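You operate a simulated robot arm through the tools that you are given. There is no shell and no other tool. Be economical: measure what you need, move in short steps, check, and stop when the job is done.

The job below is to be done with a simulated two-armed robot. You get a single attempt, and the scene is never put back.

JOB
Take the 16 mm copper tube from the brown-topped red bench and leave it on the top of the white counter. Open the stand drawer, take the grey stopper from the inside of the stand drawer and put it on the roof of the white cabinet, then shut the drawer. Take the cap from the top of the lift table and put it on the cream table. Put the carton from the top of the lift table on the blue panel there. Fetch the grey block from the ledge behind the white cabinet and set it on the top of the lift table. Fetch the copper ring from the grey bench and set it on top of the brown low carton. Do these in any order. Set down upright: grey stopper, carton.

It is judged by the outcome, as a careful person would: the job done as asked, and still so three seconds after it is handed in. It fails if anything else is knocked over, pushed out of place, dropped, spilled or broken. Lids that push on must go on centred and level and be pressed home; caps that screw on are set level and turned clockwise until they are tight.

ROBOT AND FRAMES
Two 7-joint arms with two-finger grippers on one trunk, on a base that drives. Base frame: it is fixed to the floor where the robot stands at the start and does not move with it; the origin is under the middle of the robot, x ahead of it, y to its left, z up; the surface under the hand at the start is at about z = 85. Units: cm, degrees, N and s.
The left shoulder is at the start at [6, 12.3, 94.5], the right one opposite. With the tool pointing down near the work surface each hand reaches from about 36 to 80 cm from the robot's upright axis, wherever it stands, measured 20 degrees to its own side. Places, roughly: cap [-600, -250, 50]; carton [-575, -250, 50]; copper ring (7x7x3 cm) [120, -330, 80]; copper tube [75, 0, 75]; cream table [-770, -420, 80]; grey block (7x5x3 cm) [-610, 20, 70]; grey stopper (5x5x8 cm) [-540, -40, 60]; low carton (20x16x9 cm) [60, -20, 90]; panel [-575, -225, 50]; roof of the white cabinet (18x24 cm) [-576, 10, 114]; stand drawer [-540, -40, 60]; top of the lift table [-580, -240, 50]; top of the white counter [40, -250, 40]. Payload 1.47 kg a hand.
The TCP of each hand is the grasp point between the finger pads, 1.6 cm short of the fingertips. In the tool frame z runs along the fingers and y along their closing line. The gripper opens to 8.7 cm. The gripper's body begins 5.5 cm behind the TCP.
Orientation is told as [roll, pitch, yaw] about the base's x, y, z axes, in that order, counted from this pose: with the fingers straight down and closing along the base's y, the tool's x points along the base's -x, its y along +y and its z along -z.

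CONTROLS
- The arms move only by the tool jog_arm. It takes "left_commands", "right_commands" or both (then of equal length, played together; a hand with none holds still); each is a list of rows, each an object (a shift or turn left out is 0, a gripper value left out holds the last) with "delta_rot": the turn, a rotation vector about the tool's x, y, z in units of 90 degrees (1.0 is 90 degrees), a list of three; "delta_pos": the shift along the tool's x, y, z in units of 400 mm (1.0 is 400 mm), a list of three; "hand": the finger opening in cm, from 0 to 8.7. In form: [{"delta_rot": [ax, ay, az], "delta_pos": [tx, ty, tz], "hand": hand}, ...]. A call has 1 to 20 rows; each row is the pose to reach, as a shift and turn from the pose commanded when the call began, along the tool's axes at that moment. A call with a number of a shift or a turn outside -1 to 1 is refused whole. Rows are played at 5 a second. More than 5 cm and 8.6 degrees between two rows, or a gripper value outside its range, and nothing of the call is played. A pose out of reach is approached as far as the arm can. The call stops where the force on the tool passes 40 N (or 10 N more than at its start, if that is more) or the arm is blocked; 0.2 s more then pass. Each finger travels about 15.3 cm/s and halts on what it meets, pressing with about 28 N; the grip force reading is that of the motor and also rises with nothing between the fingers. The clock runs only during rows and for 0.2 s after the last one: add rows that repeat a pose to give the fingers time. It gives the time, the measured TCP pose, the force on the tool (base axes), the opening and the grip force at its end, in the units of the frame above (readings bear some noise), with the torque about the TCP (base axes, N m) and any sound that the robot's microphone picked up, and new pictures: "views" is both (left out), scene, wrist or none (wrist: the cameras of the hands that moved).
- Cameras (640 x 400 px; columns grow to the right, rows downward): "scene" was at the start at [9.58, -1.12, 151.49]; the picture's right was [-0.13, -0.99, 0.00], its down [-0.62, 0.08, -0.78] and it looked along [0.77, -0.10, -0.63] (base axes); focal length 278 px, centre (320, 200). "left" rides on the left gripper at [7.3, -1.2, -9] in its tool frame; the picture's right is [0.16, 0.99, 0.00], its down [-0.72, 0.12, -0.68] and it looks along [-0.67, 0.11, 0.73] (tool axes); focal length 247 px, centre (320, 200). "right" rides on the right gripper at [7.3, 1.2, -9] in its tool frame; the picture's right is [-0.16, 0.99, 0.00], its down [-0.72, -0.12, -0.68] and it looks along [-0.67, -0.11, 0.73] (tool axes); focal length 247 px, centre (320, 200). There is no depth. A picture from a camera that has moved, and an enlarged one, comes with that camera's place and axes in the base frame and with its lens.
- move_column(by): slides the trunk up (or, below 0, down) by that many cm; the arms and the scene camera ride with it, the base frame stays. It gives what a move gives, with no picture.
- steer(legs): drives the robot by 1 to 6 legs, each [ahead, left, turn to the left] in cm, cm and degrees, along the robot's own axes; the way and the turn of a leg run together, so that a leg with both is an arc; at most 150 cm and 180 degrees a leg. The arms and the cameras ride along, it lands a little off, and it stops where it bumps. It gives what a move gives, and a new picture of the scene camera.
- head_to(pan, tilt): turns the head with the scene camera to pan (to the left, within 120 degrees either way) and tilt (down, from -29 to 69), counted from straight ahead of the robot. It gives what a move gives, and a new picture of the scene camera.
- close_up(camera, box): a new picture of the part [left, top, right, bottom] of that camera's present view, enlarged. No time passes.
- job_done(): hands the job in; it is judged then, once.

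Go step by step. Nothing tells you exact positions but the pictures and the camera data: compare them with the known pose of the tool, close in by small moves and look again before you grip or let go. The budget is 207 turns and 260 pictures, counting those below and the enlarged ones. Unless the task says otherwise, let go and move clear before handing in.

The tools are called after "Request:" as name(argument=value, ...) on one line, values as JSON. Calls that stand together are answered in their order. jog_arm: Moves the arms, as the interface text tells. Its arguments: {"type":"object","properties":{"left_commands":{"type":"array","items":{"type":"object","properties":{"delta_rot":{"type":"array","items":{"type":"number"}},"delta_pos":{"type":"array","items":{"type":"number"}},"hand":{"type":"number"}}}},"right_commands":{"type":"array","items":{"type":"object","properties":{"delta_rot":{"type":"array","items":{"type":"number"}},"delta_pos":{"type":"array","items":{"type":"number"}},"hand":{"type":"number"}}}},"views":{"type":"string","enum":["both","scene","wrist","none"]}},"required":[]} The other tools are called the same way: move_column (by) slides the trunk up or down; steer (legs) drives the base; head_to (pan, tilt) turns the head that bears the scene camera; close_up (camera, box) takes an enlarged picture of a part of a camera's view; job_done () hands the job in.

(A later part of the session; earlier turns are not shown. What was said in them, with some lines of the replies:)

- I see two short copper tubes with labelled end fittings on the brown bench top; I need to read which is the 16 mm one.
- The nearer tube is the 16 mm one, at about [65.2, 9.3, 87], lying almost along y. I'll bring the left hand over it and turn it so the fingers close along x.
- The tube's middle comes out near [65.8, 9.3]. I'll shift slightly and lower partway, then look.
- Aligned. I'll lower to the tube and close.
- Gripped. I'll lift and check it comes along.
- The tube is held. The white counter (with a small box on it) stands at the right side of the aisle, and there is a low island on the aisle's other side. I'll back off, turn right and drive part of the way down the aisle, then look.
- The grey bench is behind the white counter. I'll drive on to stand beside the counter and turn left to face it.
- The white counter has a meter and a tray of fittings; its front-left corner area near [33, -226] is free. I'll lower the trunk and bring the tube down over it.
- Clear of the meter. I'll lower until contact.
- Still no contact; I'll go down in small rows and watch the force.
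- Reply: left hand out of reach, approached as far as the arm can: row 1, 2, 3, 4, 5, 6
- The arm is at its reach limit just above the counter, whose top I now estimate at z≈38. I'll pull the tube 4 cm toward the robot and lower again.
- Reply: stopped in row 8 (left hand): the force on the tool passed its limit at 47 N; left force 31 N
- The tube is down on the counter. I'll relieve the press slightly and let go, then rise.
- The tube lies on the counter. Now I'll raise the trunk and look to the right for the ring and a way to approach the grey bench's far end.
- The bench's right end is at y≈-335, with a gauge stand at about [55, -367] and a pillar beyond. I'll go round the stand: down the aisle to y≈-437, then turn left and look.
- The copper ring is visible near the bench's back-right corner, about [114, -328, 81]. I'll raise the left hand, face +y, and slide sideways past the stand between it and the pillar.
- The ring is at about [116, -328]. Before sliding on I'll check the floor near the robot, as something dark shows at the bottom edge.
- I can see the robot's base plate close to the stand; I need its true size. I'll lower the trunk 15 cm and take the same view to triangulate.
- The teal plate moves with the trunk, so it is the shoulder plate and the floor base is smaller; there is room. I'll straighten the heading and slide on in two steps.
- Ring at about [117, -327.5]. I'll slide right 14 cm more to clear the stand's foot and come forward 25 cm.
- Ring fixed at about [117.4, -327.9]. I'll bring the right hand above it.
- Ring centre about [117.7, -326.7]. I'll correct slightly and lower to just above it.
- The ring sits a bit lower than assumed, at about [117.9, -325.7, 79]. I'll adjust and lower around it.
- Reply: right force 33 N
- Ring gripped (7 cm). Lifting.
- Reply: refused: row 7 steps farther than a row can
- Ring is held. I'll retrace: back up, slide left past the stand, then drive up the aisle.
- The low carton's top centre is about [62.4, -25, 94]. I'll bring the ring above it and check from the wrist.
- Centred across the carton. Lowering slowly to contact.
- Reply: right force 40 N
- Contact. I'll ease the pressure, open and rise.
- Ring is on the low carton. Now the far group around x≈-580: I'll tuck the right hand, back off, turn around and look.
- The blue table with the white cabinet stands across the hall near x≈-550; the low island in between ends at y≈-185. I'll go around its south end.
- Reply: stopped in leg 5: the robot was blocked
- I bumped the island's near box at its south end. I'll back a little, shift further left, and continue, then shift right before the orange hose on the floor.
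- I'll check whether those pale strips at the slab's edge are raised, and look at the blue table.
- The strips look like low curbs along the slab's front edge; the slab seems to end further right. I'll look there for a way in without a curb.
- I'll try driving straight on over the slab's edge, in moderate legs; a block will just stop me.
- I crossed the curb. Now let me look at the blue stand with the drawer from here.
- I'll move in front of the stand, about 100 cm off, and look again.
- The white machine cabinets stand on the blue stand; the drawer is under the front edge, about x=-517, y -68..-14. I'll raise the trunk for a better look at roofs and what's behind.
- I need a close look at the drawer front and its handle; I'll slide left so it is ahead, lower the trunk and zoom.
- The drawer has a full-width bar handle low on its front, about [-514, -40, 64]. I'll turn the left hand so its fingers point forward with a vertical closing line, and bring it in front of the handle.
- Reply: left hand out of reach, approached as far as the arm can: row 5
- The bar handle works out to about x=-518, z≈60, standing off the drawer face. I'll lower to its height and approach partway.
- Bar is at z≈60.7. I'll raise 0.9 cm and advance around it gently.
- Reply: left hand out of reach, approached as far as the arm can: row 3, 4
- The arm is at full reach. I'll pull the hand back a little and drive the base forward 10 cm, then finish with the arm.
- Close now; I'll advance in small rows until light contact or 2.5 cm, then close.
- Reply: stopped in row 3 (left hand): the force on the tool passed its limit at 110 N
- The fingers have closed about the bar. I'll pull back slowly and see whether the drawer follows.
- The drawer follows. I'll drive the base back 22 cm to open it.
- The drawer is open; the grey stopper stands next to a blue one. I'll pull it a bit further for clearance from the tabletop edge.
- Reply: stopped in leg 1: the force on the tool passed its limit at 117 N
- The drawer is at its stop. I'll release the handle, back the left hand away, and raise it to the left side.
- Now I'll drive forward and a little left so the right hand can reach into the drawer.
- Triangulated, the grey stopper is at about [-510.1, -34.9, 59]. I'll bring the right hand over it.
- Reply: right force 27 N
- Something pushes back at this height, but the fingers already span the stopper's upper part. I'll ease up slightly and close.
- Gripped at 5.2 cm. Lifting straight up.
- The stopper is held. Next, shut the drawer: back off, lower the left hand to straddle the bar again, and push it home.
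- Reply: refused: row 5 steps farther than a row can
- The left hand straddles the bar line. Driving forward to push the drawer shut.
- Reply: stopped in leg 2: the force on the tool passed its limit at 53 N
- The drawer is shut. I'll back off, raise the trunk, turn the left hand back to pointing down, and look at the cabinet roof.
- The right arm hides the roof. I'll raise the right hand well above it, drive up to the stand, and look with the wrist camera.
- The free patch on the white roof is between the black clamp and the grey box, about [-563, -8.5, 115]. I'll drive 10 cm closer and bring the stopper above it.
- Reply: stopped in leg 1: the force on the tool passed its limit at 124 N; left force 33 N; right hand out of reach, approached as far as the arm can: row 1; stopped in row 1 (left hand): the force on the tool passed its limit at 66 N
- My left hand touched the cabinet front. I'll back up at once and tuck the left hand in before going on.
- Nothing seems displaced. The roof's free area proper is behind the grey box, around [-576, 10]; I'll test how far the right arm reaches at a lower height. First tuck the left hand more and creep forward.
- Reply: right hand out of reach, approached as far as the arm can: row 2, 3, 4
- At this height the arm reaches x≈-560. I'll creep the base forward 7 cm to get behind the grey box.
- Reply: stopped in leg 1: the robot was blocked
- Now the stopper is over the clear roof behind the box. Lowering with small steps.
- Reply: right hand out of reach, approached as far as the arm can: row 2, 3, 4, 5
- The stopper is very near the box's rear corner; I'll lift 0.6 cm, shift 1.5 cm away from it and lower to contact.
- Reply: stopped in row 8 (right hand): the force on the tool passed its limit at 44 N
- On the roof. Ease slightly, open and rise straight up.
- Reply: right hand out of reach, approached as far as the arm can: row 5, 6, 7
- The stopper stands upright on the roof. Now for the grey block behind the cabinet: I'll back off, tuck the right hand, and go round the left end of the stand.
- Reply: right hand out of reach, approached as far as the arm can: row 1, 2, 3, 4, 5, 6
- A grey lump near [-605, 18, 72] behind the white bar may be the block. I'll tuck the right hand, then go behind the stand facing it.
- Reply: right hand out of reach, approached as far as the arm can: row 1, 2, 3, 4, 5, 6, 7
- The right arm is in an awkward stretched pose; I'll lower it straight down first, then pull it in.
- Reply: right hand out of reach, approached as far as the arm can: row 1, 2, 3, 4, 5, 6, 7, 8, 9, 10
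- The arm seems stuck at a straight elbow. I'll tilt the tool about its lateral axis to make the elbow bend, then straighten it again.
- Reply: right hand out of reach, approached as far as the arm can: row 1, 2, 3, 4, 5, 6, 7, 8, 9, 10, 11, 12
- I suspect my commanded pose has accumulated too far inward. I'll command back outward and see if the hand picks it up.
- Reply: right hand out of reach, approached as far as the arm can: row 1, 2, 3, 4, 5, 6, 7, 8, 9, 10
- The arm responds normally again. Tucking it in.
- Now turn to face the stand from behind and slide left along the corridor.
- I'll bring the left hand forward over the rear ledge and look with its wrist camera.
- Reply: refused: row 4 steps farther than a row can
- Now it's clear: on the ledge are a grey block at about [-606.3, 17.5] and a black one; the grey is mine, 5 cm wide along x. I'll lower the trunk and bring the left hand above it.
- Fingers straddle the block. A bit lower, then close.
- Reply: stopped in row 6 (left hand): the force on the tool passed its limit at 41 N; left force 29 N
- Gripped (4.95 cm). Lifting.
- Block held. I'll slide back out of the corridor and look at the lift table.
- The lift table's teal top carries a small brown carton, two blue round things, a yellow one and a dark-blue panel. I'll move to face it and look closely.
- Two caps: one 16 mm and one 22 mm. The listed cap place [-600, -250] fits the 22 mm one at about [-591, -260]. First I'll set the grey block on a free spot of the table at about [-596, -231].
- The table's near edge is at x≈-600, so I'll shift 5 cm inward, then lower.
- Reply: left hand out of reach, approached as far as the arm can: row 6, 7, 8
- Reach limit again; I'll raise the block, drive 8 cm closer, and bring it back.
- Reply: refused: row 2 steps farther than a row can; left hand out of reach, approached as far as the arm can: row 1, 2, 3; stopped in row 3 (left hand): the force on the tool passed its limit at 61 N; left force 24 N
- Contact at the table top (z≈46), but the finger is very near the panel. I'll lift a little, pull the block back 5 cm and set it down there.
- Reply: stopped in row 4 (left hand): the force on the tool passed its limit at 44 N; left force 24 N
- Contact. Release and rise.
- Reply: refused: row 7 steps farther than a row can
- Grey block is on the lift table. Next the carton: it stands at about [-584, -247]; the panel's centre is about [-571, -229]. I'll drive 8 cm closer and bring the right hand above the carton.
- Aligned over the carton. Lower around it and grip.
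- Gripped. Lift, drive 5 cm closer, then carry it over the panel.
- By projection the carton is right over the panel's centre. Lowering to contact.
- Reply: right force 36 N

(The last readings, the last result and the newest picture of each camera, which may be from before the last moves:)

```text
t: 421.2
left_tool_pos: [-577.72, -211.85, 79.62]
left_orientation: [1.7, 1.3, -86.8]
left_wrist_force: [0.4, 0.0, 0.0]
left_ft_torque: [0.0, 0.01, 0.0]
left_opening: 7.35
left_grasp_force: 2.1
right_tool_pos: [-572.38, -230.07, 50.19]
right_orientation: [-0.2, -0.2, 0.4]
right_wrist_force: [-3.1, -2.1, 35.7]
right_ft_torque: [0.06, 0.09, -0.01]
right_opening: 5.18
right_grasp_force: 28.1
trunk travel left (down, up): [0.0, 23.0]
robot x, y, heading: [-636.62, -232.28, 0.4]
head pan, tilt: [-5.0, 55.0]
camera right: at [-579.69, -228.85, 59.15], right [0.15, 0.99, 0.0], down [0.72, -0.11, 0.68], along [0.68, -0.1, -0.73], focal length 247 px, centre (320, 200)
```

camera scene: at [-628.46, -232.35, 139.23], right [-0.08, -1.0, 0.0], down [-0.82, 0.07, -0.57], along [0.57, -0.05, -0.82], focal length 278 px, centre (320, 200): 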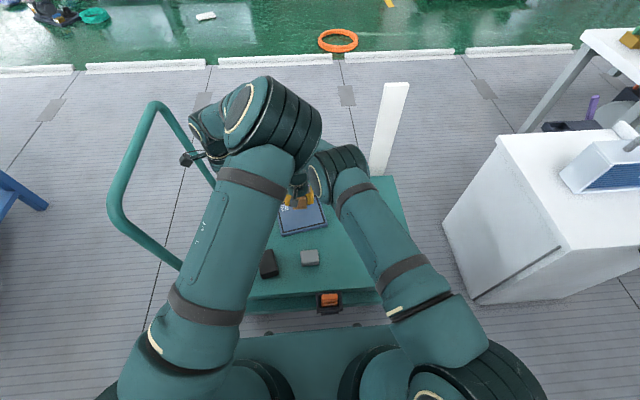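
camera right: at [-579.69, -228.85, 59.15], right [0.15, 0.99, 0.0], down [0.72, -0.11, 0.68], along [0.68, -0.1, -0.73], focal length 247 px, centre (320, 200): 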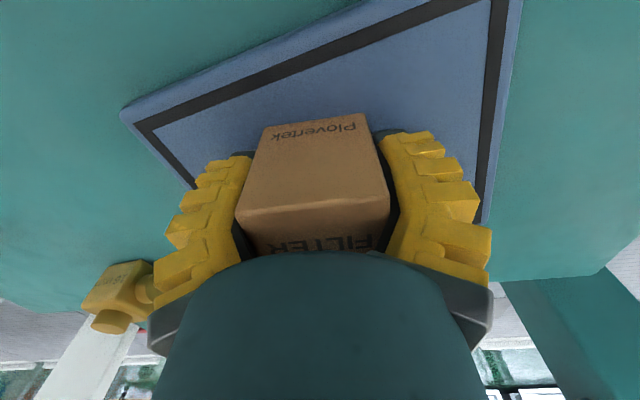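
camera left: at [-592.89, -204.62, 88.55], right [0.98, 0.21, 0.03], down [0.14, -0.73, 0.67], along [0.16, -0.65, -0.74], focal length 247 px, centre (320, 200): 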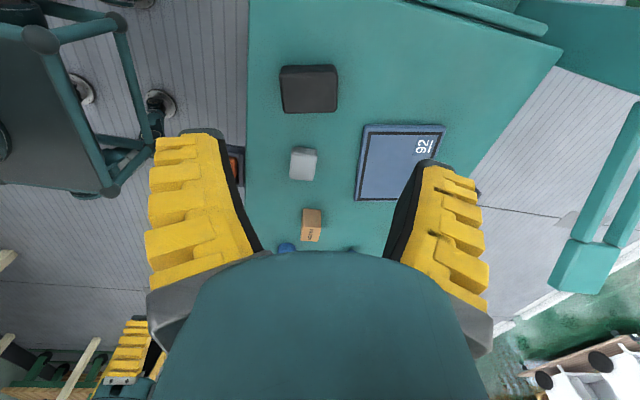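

On the panel. Ease, release, rise.

Request:
jog_arm(right_commands=[{"delta_pos": [0, 0, -0.01]}, {"delta_pos": [0, 0, -0.014], "hand": 6}, {"delta_pos": [0, 0, -0.014], "hand": 7}, {"delta_pos": [0, 0, -0.014], "hand": 7}, {"delta_pos": [0, 0, -0.09]}, {"delta_pos": [0, 0, -0.19]}, {"delta_pos": [0, 0, -0.29]}, {"delta_pos": [0.04, -0.08, -0.34]}, {"delta_pos": [0.08, -0.18, -0.36]}, {"delta_pos": [0.12, -0.28, -0.38]}, {"delta_pos": [0.16, -0.38, -0.4]}])

Request:
close_up(camera="scene", box=[220, 130, 420, 290])

```text
t: 423.6
left_tool_pos: [-577.8, -211.88, 79.37]
left_orientation: [1.6, 1.3, -86.7]
left_wrist_force: [-0.1, -0.2, 0.8]
left_ft_torque: [0.0, -0.02, -0.01]
left_opening: 7.34
left_grasp_force: 2.6
right_tool_pos: [-579.18, -245.3, 66.26]
right_orientation: [-0.2, 0.2, 0.5]
right_wrist_force: [0.3, -0.5, -0.3]
right_ft_torque: [-0.02, -0.04, 0.01]
right_opening: 7.37
right_grasp_force: 2.7
trunk travel left (down, up): [0.0, 23.0]
robot x, y, heading: [-636.47, -232.12, 0.7]
head pan, tilt: [-5.0, 55.0]
camera scene: at [-628.51, -232.4, 139.24], right [-0.08, -1.0, 0.0], down [-0.82, 0.07, -0.57], along [0.57, -0.05, -0.82], focal length 278 px, centre (320, 200)
camera right: at [-586.4, -244.09, 75.15], right [0.15, 0.99, 0.0], down [0.73, -0.11, 0.68], along [0.67, -0.1, -0.73], focal length 247 px, centre (320, 200)
```

scene: 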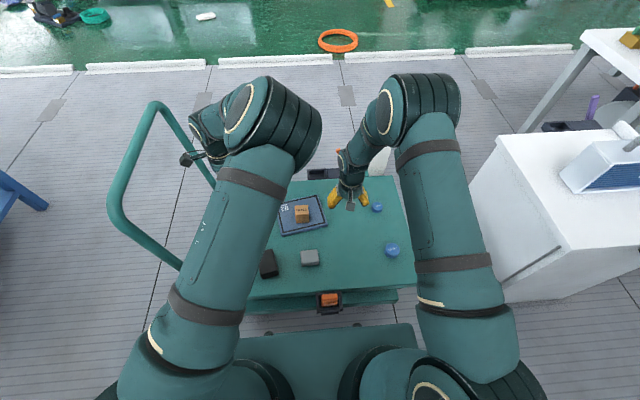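
right: 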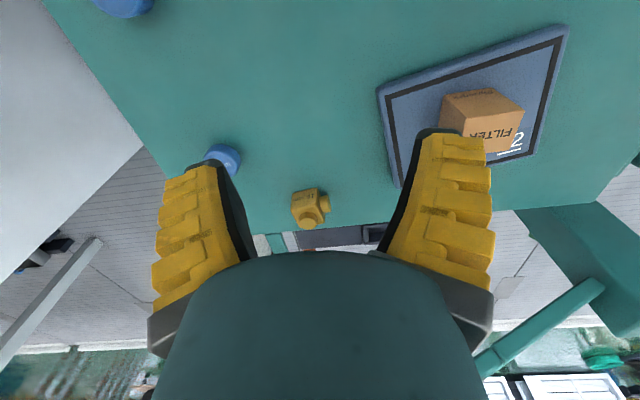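

```text
2.50 times, centred on (320, 210) of scene
camera zoom: at [-628.51, -232.4, 139.24], right [-0.08, -1.0, 0.0], down [-0.82, 0.07, -0.57], along [0.57, -0.05, -0.82], focal length 696 px, centre (320, 175)
```

zoom: 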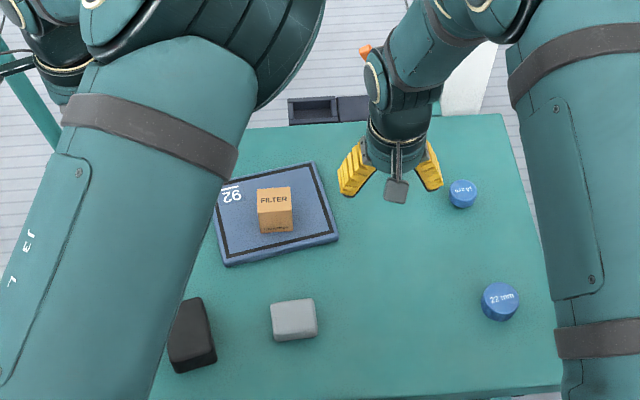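

Carton stands on the panel. Now the 22 mm cap at about [-588.6, -261.9].

Request:
jog_arm(right_commands=[{"delta_pos": [0.06, -0.1, 0], "hand": 7}, {"delta_pos": [0.12, -0.2, 0]}, {"delta_pos": [0.18, -0.3, 0]}, {"delta_pos": [0.235, -0.4, 0]}, {"delta_pos": [0.235, -0.415, 0.1]}, {"delta_pos": [0.235, -0.415, 0.2]}])

```text
t: 425.0
left_tool_pos: [-577.55, -211.89, 79.44]
left_orientation: [1.5, 1.2, -86.9]
left_wrist_force: [0.9, 0.1, 1.1]
left_ft_torque: [-0.04, 0.01, 0.03]
left_opening: 7.33
left_grasp_force: 2.7
right_tool_pos: [-588.01, -261.96, 57.88]
right_orientation: [-0.4, 0.1, 0.4]
right_wrist_force: [0.1, -0.2, 0.0]
right_ft_torque: [0.0, -0.01, 0.0]
right_opening: 7.32
right_grasp_force: 2.6
trunk travel left (down, up): [0.0, 23.0]
robot x, y, heading: [-636.87, -231.81, 0.3]
head pan, tilt: [-5.0, 55.0]
camera scene: at [-628.44, -232.37, 139.23], right [-0.08, -1.0, 0.0], down [-0.82, 0.07, -0.57], along [0.57, -0.05, -0.82], focal length 278 px, centre (320, 200)
camera right: at [-595.28, -260.74, 66.78], right [0.15, 0.99, -0.01], down [0.73, -0.11, 0.68], along [0.67, -0.11, -0.73], focal length 247 px, centre (320, 200)
```

scene: 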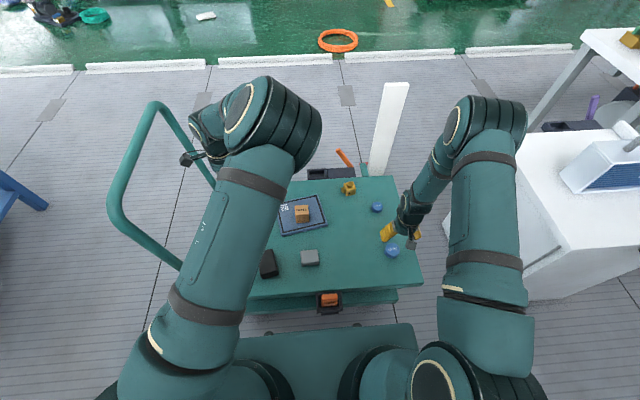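
right: 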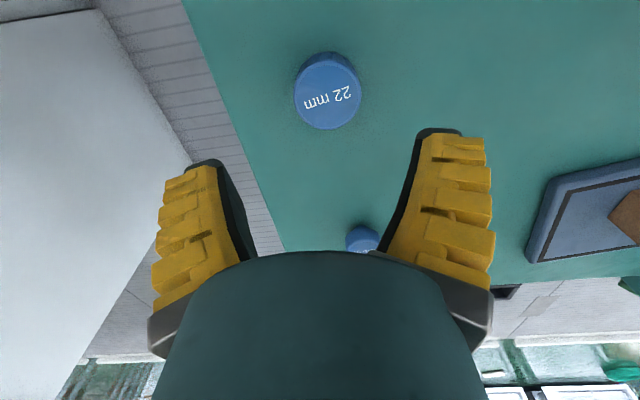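

Request:
jog_arm(right_commands=[{"delta_pos": [0.022, 0.016, 0.08]}, {"delta_pos": [0.022, 0.016, 0.16]}, {"delta_pos": [0.022, 0.016, 0.22]}, {"delta_pos": [0.022, 0.016, 0.245]}], views="wrist")

```text
t: 426.0
left_tool_pos: [-577.78, -211.65, 79.44]
left_orientation: [1.5, 1.1, -86.7]
left_wrist_force: [-0.2, 0.5, -0.7]
left_ft_torque: [0.0, 0.01, 0.0]
left_opening: 7.36
left_grasp_force: 2.7
right_tool_pos: [-588.99, -261.39, 48.02]
right_orientation: [-0.1, 0.1, 0.4]
right_wrist_force: [-0.7, -0.6, -0.9]
right_ft_torque: [0.01, 0.04, 0.0]
right_opening: 7.35
right_grasp_force: 2.6
trunk travel left (down, up): [0.0, 23.0]
robot x, y, heading: [-636.88, -231.61, 0.1]
head pan, tilt: [-5.0, 55.0]
camera right: at [-596.2, -260.25, 57.13], right [0.15, 0.99, 0.0], down [0.73, -0.11, 0.68], along [0.67, -0.11, -0.73], focal length 247 px, centre (320, 200)
```

right: 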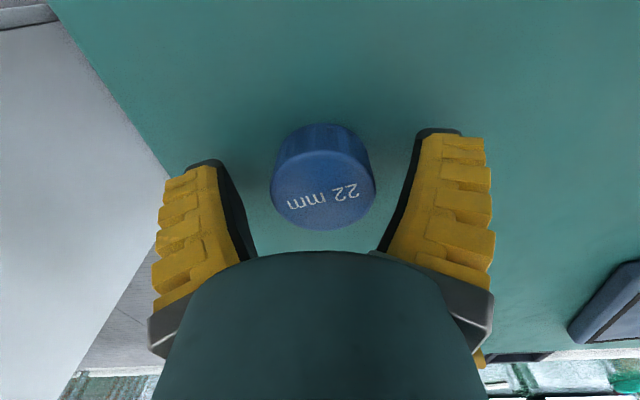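

Straddling the cap; close and lift.

Request:
jog_arm(right_commands=[{"hand": 5}, {"hand": 3}, {"hand": 2}, {"hand": 2}, {"hand": 2}], views="wrist")

```text
t: 427.2
left_tool_pos: [-577.64, -211.79, 79.46]
left_orientation: [1.5, 1.1, -86.8]
left_wrist_force: [0.6, 0.5, 0.2]
left_ft_torque: [0.01, 0.04, 0.03]
left_opening: 7.37
left_grasp_force: 1.8
right_tool_pos: [-588.85, -261.53, 48.23]
right_orientation: [-0.3, 0.2, 0.4]
right_wrist_force: [-0.6, -0.3, 0.4]
right_ft_torque: [0.02, 0.0, -0.02]
right_opening: 4.58
right_grasp_force: 27.7
trunk travel left (down, up): [0.0, 23.0]
robot x, y, heading: [-636.84, -231.62, 0.3]
head pan, tilt: [-5.0, 55.0]
camera right: at [-596.22, -260.26, 57.15], right [0.15, 0.99, 0.0], down [0.73, -0.11, 0.68], along [0.67, -0.11, -0.73], focal length 247 px, centre (320, 200)
```

right: 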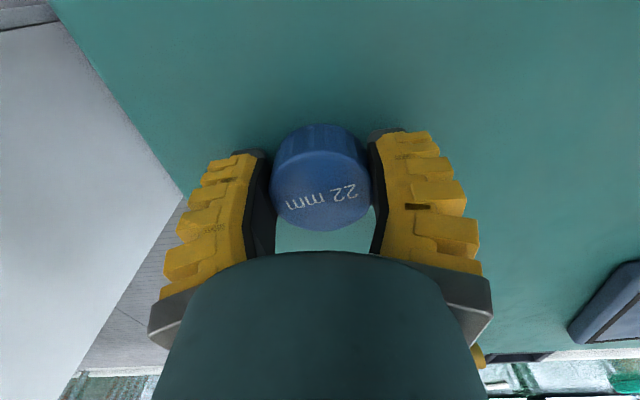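

Cap gripped. Lift, back off, raise the trunk and look toward the cream table.

Request:
jog_arm(right_commands=[{"delta_pos": [0, 0, -0.1]}, {"delta_pos": [0, 0, -0.22]}, {"delta_pos": [0, 0, -0.34]}, {"delta_pos": [0, 0, -0.46]}, {"delta_pos": [0, 0, -0.58]}, {"delta_pos": [0, 0, -0.7]}, {"delta_pos": [0, 0, -0.8]}], views="none")

Request:
steer(legs=[[-35, 0, 0]])

Request:
move_column(by=15)

Request:
head_to(pan=-115, tilt=25)

```text
t: 428.8
left_tool_pos: [-577.76, -211.8, 79.47]
left_orientation: [1.6, 1.1, -86.8]
left_wrist_force: [-0.5, 0.2, 0.0]
left_ft_torque: [-0.01, 0.03, -0.02]
left_opening: 7.37
left_grasp_force: 2.5
right_tool_pos: [-588.96, -261.25, 80.17]
right_orientation: [-0.3, 0.2, 0.4]
right_wrist_force: [0.8, -0.7, -0.8]
right_ft_torque: [0.01, -0.01, 0.0]
right_opening: 4.61
right_grasp_force: 28.5
trunk travel left (down, up): [0.0, 23.0]
robot x, y, heading: [-636.37, -231.93, 0.4]
head pan, tilt: [-5.0, 55.0]
```

```text
t: 431.1
left_tool_pos: [-612.63, -212.02, 79.5]
left_orientation: [1.6, 1.2, -87.0]
left_wrist_force: [0.2, 0.0, 0.2]
left_ft_torque: [0.0, 0.0, -0.04]
left_opening: 7.34
left_grasp_force: 2.4
right_tool_pos: [-624.11, -261.56, 80.02]
right_orientation: [-0.3, 0.2, 0.2]
right_wrist_force: [0.1, -0.3, 0.1]
right_ft_torque: [-0.01, 0.03, -0.01]
right_opening: 4.6
right_grasp_force: 27.9
trunk travel left (down, up): [0.0, 23.0]
robot x, y, heading: [-671.92, -232.05, 0.3]
head pan, tilt: [-5.0, 55.0]
camera scene: at [-663.48, -232.6, 139.24], right [-0.08, -1.0, 0.0], down [-0.82, 0.07, -0.57], along [0.57, -0.05, -0.82], focal length 278 px, centre (320, 200)
```

scene: 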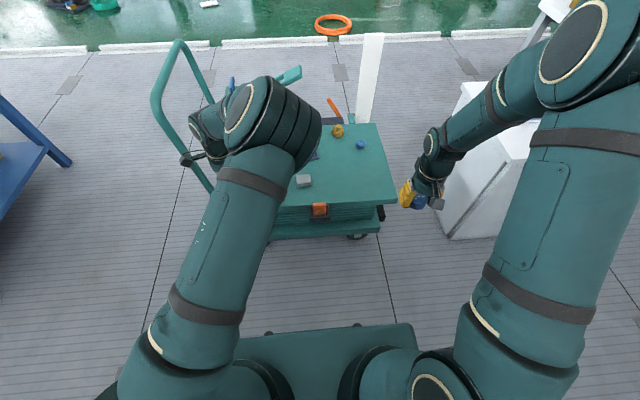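

```text
t: 432.9
left_tool_pos: [-612.55, -212.12, 94.31]
left_orientation: [1.5, 1.2, -86.9]
left_wrist_force: [0.8, -0.6, 0.3]
left_ft_torque: [0.0, 0.03, 0.02]
left_opening: 7.35
left_grasp_force: 2.3
right_tool_pos: [-623.99, -261.57, 94.96]
right_orientation: [-0.3, 0.2, 0.2]
right_wrist_force: [-0.1, 0.8, -0.2]
right_ft_torque: [0.0, -0.01, -0.02]
right_opening: 4.63
right_grasp_force: 28.2
trunk travel left (down, up): [-15.0, 8.0]
robot x, y, heading: [-671.8, -232.18, 0.2]
head pan, tilt: [-5.0, 55.0]
```

```text
t: 434.7
left_tool_pos: [-612.54, -212.13, 94.37]
left_orientation: [1.5, 1.1, -87.0]
left_wrist_force: [0.3, 0.5, 0.2]
left_ft_torque: [0.03, -0.04, 0.02]
left_opening: 7.35
left_grasp_force: 2.5
right_tool_pos: [-623.97, -261.65, 95.08]
right_orientation: [-0.3, 0.2, 0.2]
right_wrist_force: [0.4, -0.5, 0.0]
right_ft_torque: [0.0, 0.03, -0.01]
right_opening: 4.6
right_grasp_force: 28.3
trunk travel left (down, up): [-15.0, 8.0]
robot x, y, heading: [-671.72, -231.98, 0.3]
head pan, tilt: [-115.0, 25.0]
camera scene: at [-674.45, -240.37, 158.63], right [-0.91, 0.42, 0.0], down [0.18, 0.38, -0.91], along [-0.38, -0.82, -0.42], focal length 278 px, centre (320, 200)
```

scene: 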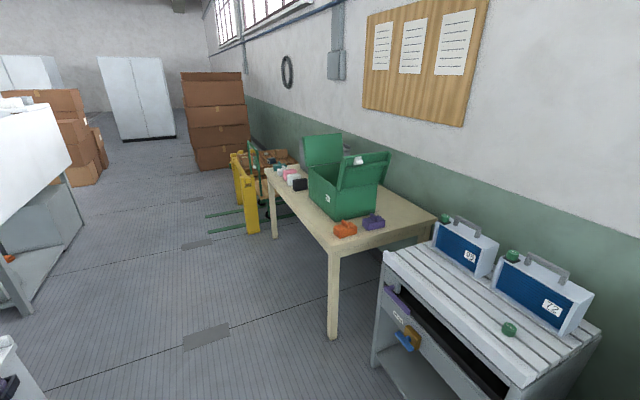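

The cream table has a green open crate; its front strip near [-735, -392] is free. I'll drive down alongside it and turn to face it.

Request:
steer(legs=[[0, 0, -90], [90, 17, 0], [90, 0, 0], [0, 0, -90]])

Request:
head_to(pan=0, tilt=38)

Request:
close_up(camera="scene", box=[160, 60, 480, 260])

```text
t: 451.3
left_tool_pos: [-719.05, -425.6, 94.37]
left_orientation: [1.5, 1.2, 90.8]
left_wrist_force: [0.9, 0.1, -0.1]
left_ft_torque: [0.02, -0.03, 0.01]
left_opening: 7.35
left_grasp_force: 2.5
right_tool_pos: [-705.85, -376.66, 94.99]
right_orientation: [-0.3, 0.3, 178.0]
right_wrist_force: [-0.4, 0.3, -0.4]
right_ft_torque: [-0.01, -0.02, 0.02]
right_opening: 4.62
right_grasp_force: 28.2
trunk travel left (down, up): [-15.0, 8.0]
robot x, y, heading: [-659.18, -407.81, 178.1]
head pan, tilt: [-115.0, 25.0]
camera scene: at [-656.02, -399.74, 158.63], right [0.89, -0.45, 0.0], down [-0.19, -0.38, -0.91], along [0.41, 0.81, -0.42], focal length 278 px, centre (320, 200)
```

scene: 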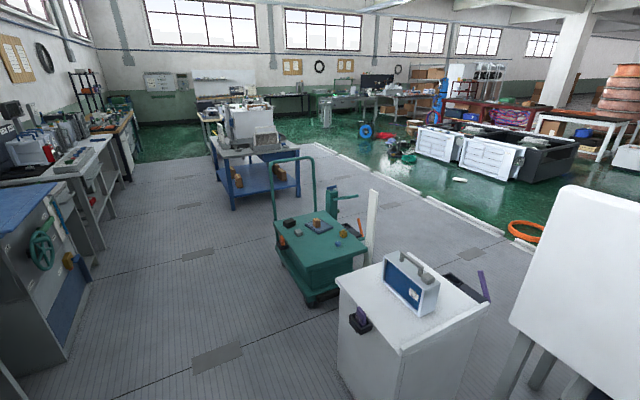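

```text
t: 453.3
left_tool_pos: [-719.14, -425.57, 94.48]
left_orientation: [1.5, 1.2, 90.9]
left_wrist_force: [-0.3, 0.0, -0.1]
left_ft_torque: [0.0, -0.01, 0.01]
left_opening: 7.32
left_grasp_force: 2.8
right_tool_pos: [-705.8, -376.48, 95.04]
right_orientation: [-0.3, 0.1, 178.0]
right_wrist_force: [0.7, -1.0, 0.0]
right_ft_torque: [0.01, 0.0, 0.01]
right_opening: 4.61
right_grasp_force: 27.4
trunk travel left (down, up): [-15.0, 8.0]
robot x, y, heading: [-659.45, -407.95, 177.8]
head pan, tilt: [0.0, 38.0]
camera scene: at [-668.83, -407.67, 156.6], right [0.03, 1.0, 0.0], down [0.62, -0.02, -0.79], along [-0.79, 0.03, -0.62], focal length 278 px, centre (320, 200)
```

scene: 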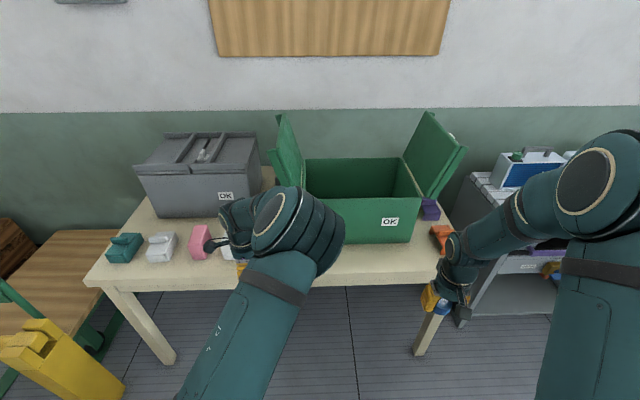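

```text
2.00 times, centred on (320, 160) of scene
camera zoom: at [-668.83, -407.67, 156.6], right [0.03, 1.0, 0.0], down [0.62, -0.02, -0.79], along [-0.79, 0.03, -0.62], focal length 557 px, centre (320, 280)
```

zoom: 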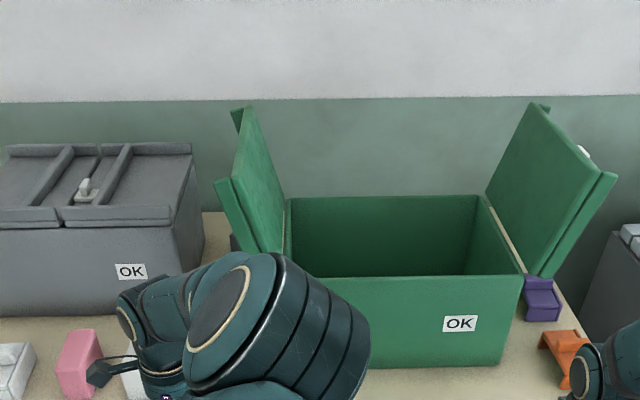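

The strip of table in front of the crate runs x -723..-740; I'll set the cap at about [-729.5, -387].

Request:
jog_arm(right_commands=[{"delta_pos": [-0.1, 0.045, 0]}, {"delta_pos": [-0.2, 0.09, 0]}, {"delta_pos": [-0.3, 0.135, 0]}, {"delta_pos": [-0.4, 0.18, 0]}, {"delta_pos": [-0.5, 0.225, 0]}, {"delta_pos": [-0.58, 0.28, 0.05]}, {"delta_pos": [-0.58, 0.28, 0.15]}])

```text
t: 454.9
left_tool_pos: [-719.1, -425.57, 94.46]
left_orientation: [1.5, 1.3, 90.8]
left_wrist_force: [0.5, 0.0, 0.8]
left_ft_torque: [0.01, 0.01, 0.01]
left_opening: 7.35
left_grasp_force: 2.8
right_tool_pos: [-729.6, -386.8, 88.71]
right_orientation: [-0.1, 0.1, 178.0]
right_wrist_force: [0.0, -0.9, -0.7]
right_ft_torque: [-0.01, -0.02, -0.02]
right_opening: 4.59
right_grasp_force: 28.2
trunk travel left (down, up): [-15.0, 8.0]
robot x, y, heading: [-659.37, -408.28, 178.2]
head pan, tilt: [0.0, 38.0]
camera scene: at [-668.84, -407.62, 156.6], right [0.03, 1.0, 0.0], down [0.62, -0.02, -0.79], along [-0.79, 0.03, -0.62], focal length 278 px, centre (320, 200)
camera right: at [-722.37, -388.19, 97.83], right [-0.19, -0.98, 0.0], down [-0.72, 0.14, 0.68], along [-0.66, 0.13, -0.73], focal length 247 px, centre (320, 200)
```

scene: 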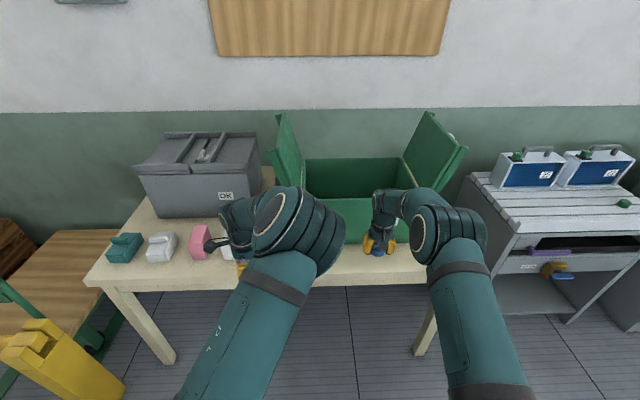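
right: 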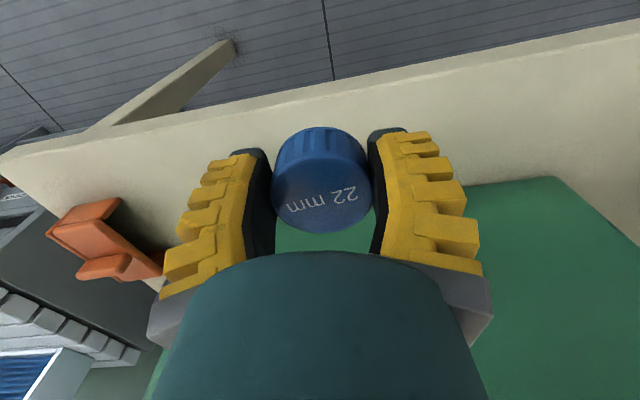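

Triangulating again, the tabletop is lower (z≈70) and its front edge nearer x≈-731, so I'm over the edge. I'll drive 9 cm forward and re-check.

Request:
steer(legs=[[9, 0, 0]])

Request:
jog_arm(right_commands=[{"delta_pos": [0, 0, 0.06]}, {"delta_pos": [0, 0, 0.12]}])

```text
t: 456.1
left_tool_pos: [-727.92, -425.15, 94.42]
left_orientation: [1.5, 1.2, 90.7]
left_wrist_force: [-0.1, -0.7, -0.1]
left_ft_torque: [0.01, 0.01, 0.02]
left_opening: 7.36
left_grasp_force: 2.0
right_tool_pos: [-737.89, -386.49, 88.71]
right_orientation: [-0.3, 1.0, 178.1]
right_wrist_force: [0.5, -0.5, -1.4]
right_ft_torque: [-0.02, -0.01, 0.01]
right_opening: 4.63
right_grasp_force: 28.0
trunk travel left (down, up): [-15.0, 8.0]
robot x, y, heading: [-667.79, -407.95, 178.0]
head pan, tilt: [0.0, 38.0]
stopped in leg 1: the force on the tool passed its limit at 84 N (the readings are from after the stop); the commanded pose is now the measured one
camera scene: at [-677.57, -407.36, 156.6], right [0.04, 1.0, 0.0], down [0.62, -0.02, -0.79], along [-0.79, 0.03, -0.62], focal length 278 px, centre (320, 200)
```

scene: 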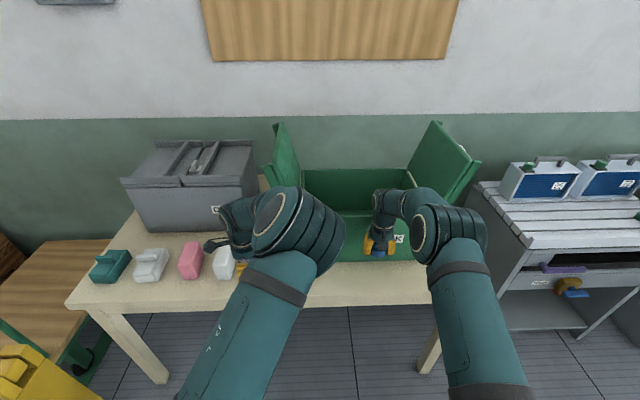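

```text
t: 456.7
left_tool_pos: [-727.81, -425.18, 94.42]
left_orientation: [1.5, 1.2, 90.7]
left_wrist_force: [-0.7, -0.5, -0.5]
left_ft_torque: [-0.04, -0.01, 0.04]
left_opening: 7.37
left_grasp_force: 2.3
right_tool_pos: [-737.97, -386.37, 83.88]
right_orientation: [-0.3, 1.0, 178.1]
right_wrist_force: [-0.5, -0.5, -0.6]
right_ft_torque: [0.0, 0.01, 0.0]
right_opening: 4.59
right_grasp_force: 28.6
trunk travel left (down, up): [-15.0, 8.0]
robot x, y, heading: [-668.42, -407.71, 178.1]
head pan, tilt: [0.0, 38.0]
camera scene: at [-677.56, -407.34, 156.6], right [0.04, 1.0, 0.0], down [0.62, -0.02, -0.79], along [-0.79, 0.03, -0.62], focal length 278 px, centre (320, 200)
camera right: at [-730.91, -387.81, 92.9], right [-0.19, -0.98, -0.01], down [-0.73, 0.14, 0.67], along [-0.66, 0.13, -0.74], focal length 247 px, centre (320, 200)
```

scene: 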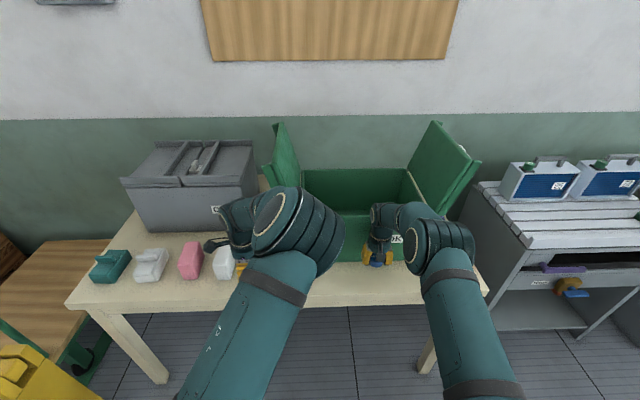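
right: 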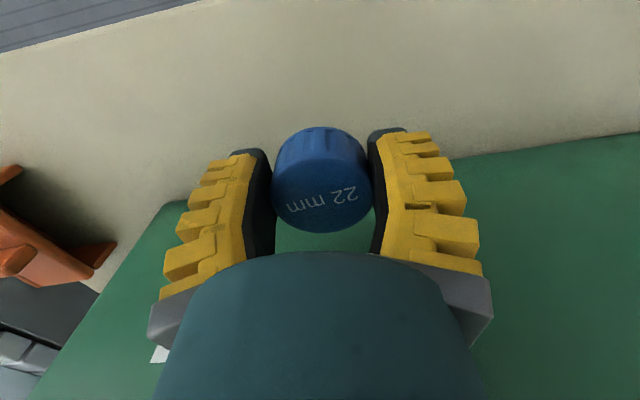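

The table's front edge is at x≈-730.4 (z≈68), and the wrist met the crate's rim, so I'll keep to x≈-736 and lower the cap there.

Request:
jog_arm(right_commands=[{"delta_pos": [0.045, 0, 0]}, {"delta_pos": [0.045, 0, 0.1]}, {"delta_pos": [0.045, 0, 0.2]}, {"delta_pos": [0.045, 0, 0.28]}])

```text
t: 457.5
left_tool_pos: [-727.81, -425.2, 94.48]
left_orientation: [1.5, 1.2, 90.7]
left_wrist_force: [-0.3, -0.1, 0.3]
left_ft_torque: [-0.06, -0.04, -0.03]
left_opening: 7.36
left_grasp_force: 2.2
right_tool_pos: [-736.29, -386.49, 76.51]
right_orientation: [-0.1, 0.4, 178.1]
right_wrist_force: [7.8, -0.3, 22.4]
right_ft_torque: [-0.53, -0.18, 0.22]
right_opening: 4.71
right_grasp_force: 28.3
trunk travel left (down, up): [-15.0, 8.0]
robot x, y, heading: [-668.06, -407.59, 177.8]
head pan, tilt: [0.0, 38.0]
stopped in row 4 (right hand): the force on the tool passed its limit at 66 N (the readings are from after the stop); the commanded pose is now the measured one
camera scene: at [-677.53, -407.35, 156.62], right [0.04, 1.0, 0.0], down [0.62, -0.02, -0.79], along [-0.79, 0.03, -0.62], focal length 278 px, centre (320, 200)
camera right: at [-729.27, -387.89, 85.57], right [-0.19, -0.98, 0.0], down [-0.72, 0.14, 0.68], along [-0.66, 0.13, -0.74], focal length 247 px, centre (320, 200)
```

scene: 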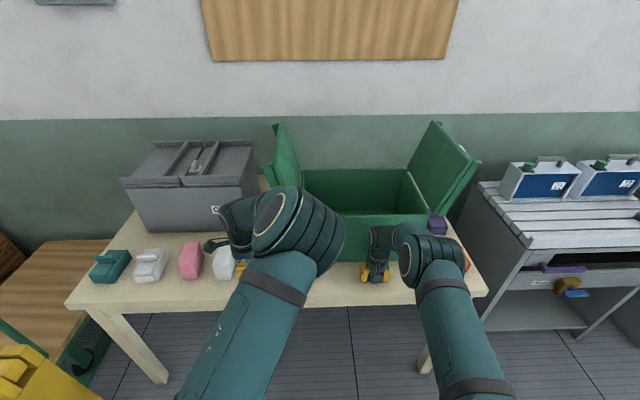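
right: 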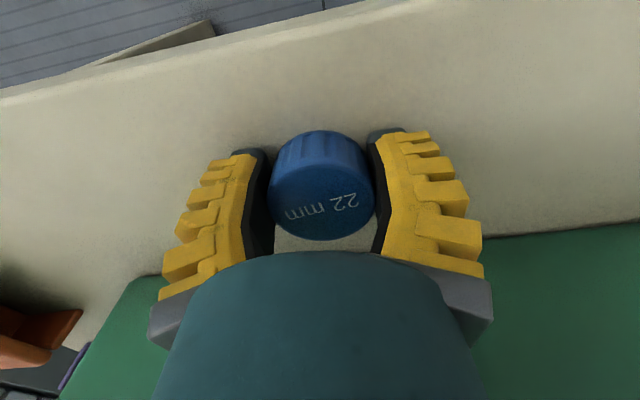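

The cap is down (tabletop z≈74), 6 cm inside the edge. Ease, release and rise.

Request:
jog_arm(right_commands=[{"delta_pos": [0.005, 0, -0.006]}, {"delta_pos": [0.005, 0, -0.008], "hand": 5.5}, {"delta_pos": [0.005, 0, -0.008], "hand": 6.5}, {"delta_pos": [0.005, 0, -0.008], "hand": 6.5}, {"delta_pos": [0.005, 0, -0.08]}, {"delta_pos": [0.01, 0, -0.18]}, {"delta_pos": [0.05, 0, -0.28]}, {"delta_pos": [0.12, 0, -0.36]}, {"delta_pos": [0.22, 0, -0.4]}])

Request:
close_up(camera="scene", box=[220, 150, 480, 330])

```text
t: 459.5
left_tool_pos: [-727.84, -425.28, 94.46]
left_orientation: [1.6, 1.2, 90.7]
left_wrist_force: [-0.4, -0.8, 0.5]
left_ft_torque: [-0.03, 0.02, -0.01]
left_opening: 7.35
left_grasp_force: 2.5
right_tool_pos: [-727.15, -387.11, 92.64]
right_orientation: [-0.2, 0.5, 178.1]
right_wrist_force: [-0.8, -1.1, 0.0]
right_ft_torque: [0.0, 0.01, 0.03]
right_opening: 6.93
right_grasp_force: 3.1
trunk travel left (down, up): [-15.0, 8.0]
robot x, y, heading: [-667.9, -408.09, 178.2]
head pan, tilt: [0.0, 38.0]
camera scene: at [-677.42, -407.36, 156.62], right [0.04, 1.0, 0.0], down [0.61, -0.02, -0.79], along [-0.79, 0.03, -0.61], focal length 278 px, centre (320, 200)
camera right: at [-720.1, -388.54, 101.61], right [-0.19, -0.98, -0.01], down [-0.73, 0.14, 0.67], along [-0.66, 0.13, -0.74], focal length 247 px, centre (320, 200)
```

scene: 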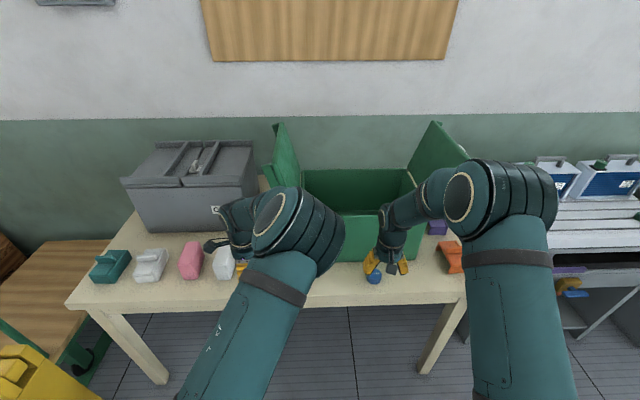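
right: 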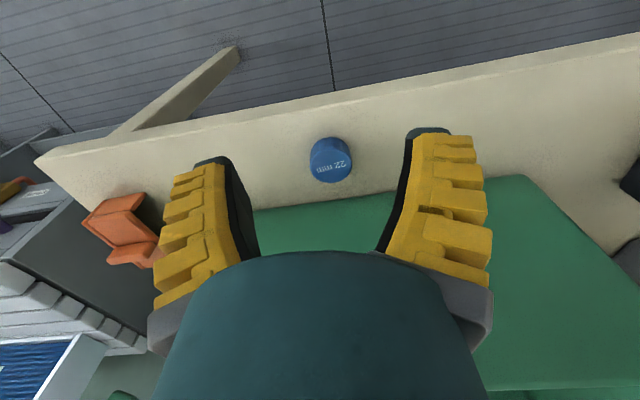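

```text
2.22 times, centred on (350, 240) of scene
camera zoom: at [-677.42, -407.36, 156.62], right [0.04, 1.0, 0.0], down [0.61, -0.02, -0.79], along [-0.79, 0.03, -0.61], focal length 619 px, centre (253, 111)
```

zoom: 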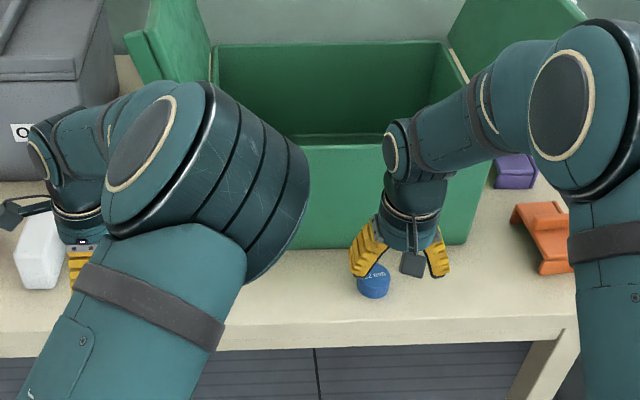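

The cap stands on the cream table, clear of the edge. I'll back away from the table and hand in.

Request:
steer(legs=[[-30, 0, 0]])

```text
t: 461.6
left_tool_pos: [-698.05, -426.15, 94.47]
left_orientation: [1.6, 1.3, 90.6]
left_wrist_force: [0.6, -0.3, -0.5]
left_ft_torque: [0.03, 0.01, -0.02]
left_opening: 7.33
left_grasp_force: 2.4
right_tool_pos: [-697.58, -388.14, 92.57]
right_orientation: [-0.2, 0.5, 178.0]
right_wrist_force: [-0.5, 0.6, 0.8]
right_ft_torque: [-0.01, 0.03, -0.03]
right_opening: 6.92
right_grasp_force: 2.9
trunk travel left (down, up): [-15.0, 8.0]
robot x, y, heading: [-638.58, -408.79, 177.9]
head pan, tilt: [0.0, 38.0]
camera scene: at [-647.77, -408.43, 156.61], right [0.04, 1.0, 0.0], down [0.61, -0.02, -0.79], along [-0.79, 0.03, -0.62], focal length 278 px, centre (320, 200)
```

scene: 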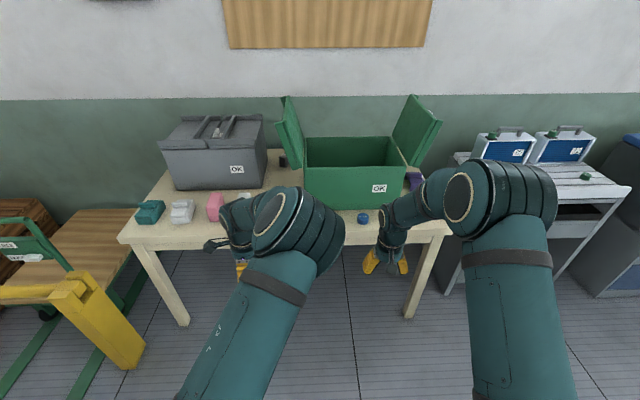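

The cap rests on the cream table, and both hands are empty and clear of everything; all six parts have been carried out, so I'm handing in.

Request:
job_done()

```text
The job is handed in.
```

I did all six parts and handed the job in. I looked at each item after setting it down, but I did not go back to the earlier stations for a final check.

- **Copper tube:** the 16 mm tube is on the white counter, near its front-left corner.
- **Copper ring:** it is on top of the brown low carton.
- **Grey stopper:** it stands upright on the white cabinet's roof, behind the grey box. It is near the front-left corner of the 18x24 cm roof area you gave, because the arm was at full reach. The drawer is shut.
- **Grey block:** it is on the lift table.
- **Carton:** it stands upright on the blue panel.
- **Cap:** it is on the cream table, in front of the green crate. The lift table held two blue caps, 16 mm and 22 mm. I took the 22 mm one because it matched the place you listed.

I bumped three things along the way: the low island, the front of the white cabinet (with the left hand) and the green crate's front edge (with the right hand). The base also pressed lightly against the blue stand. Nothing I could see had moved.
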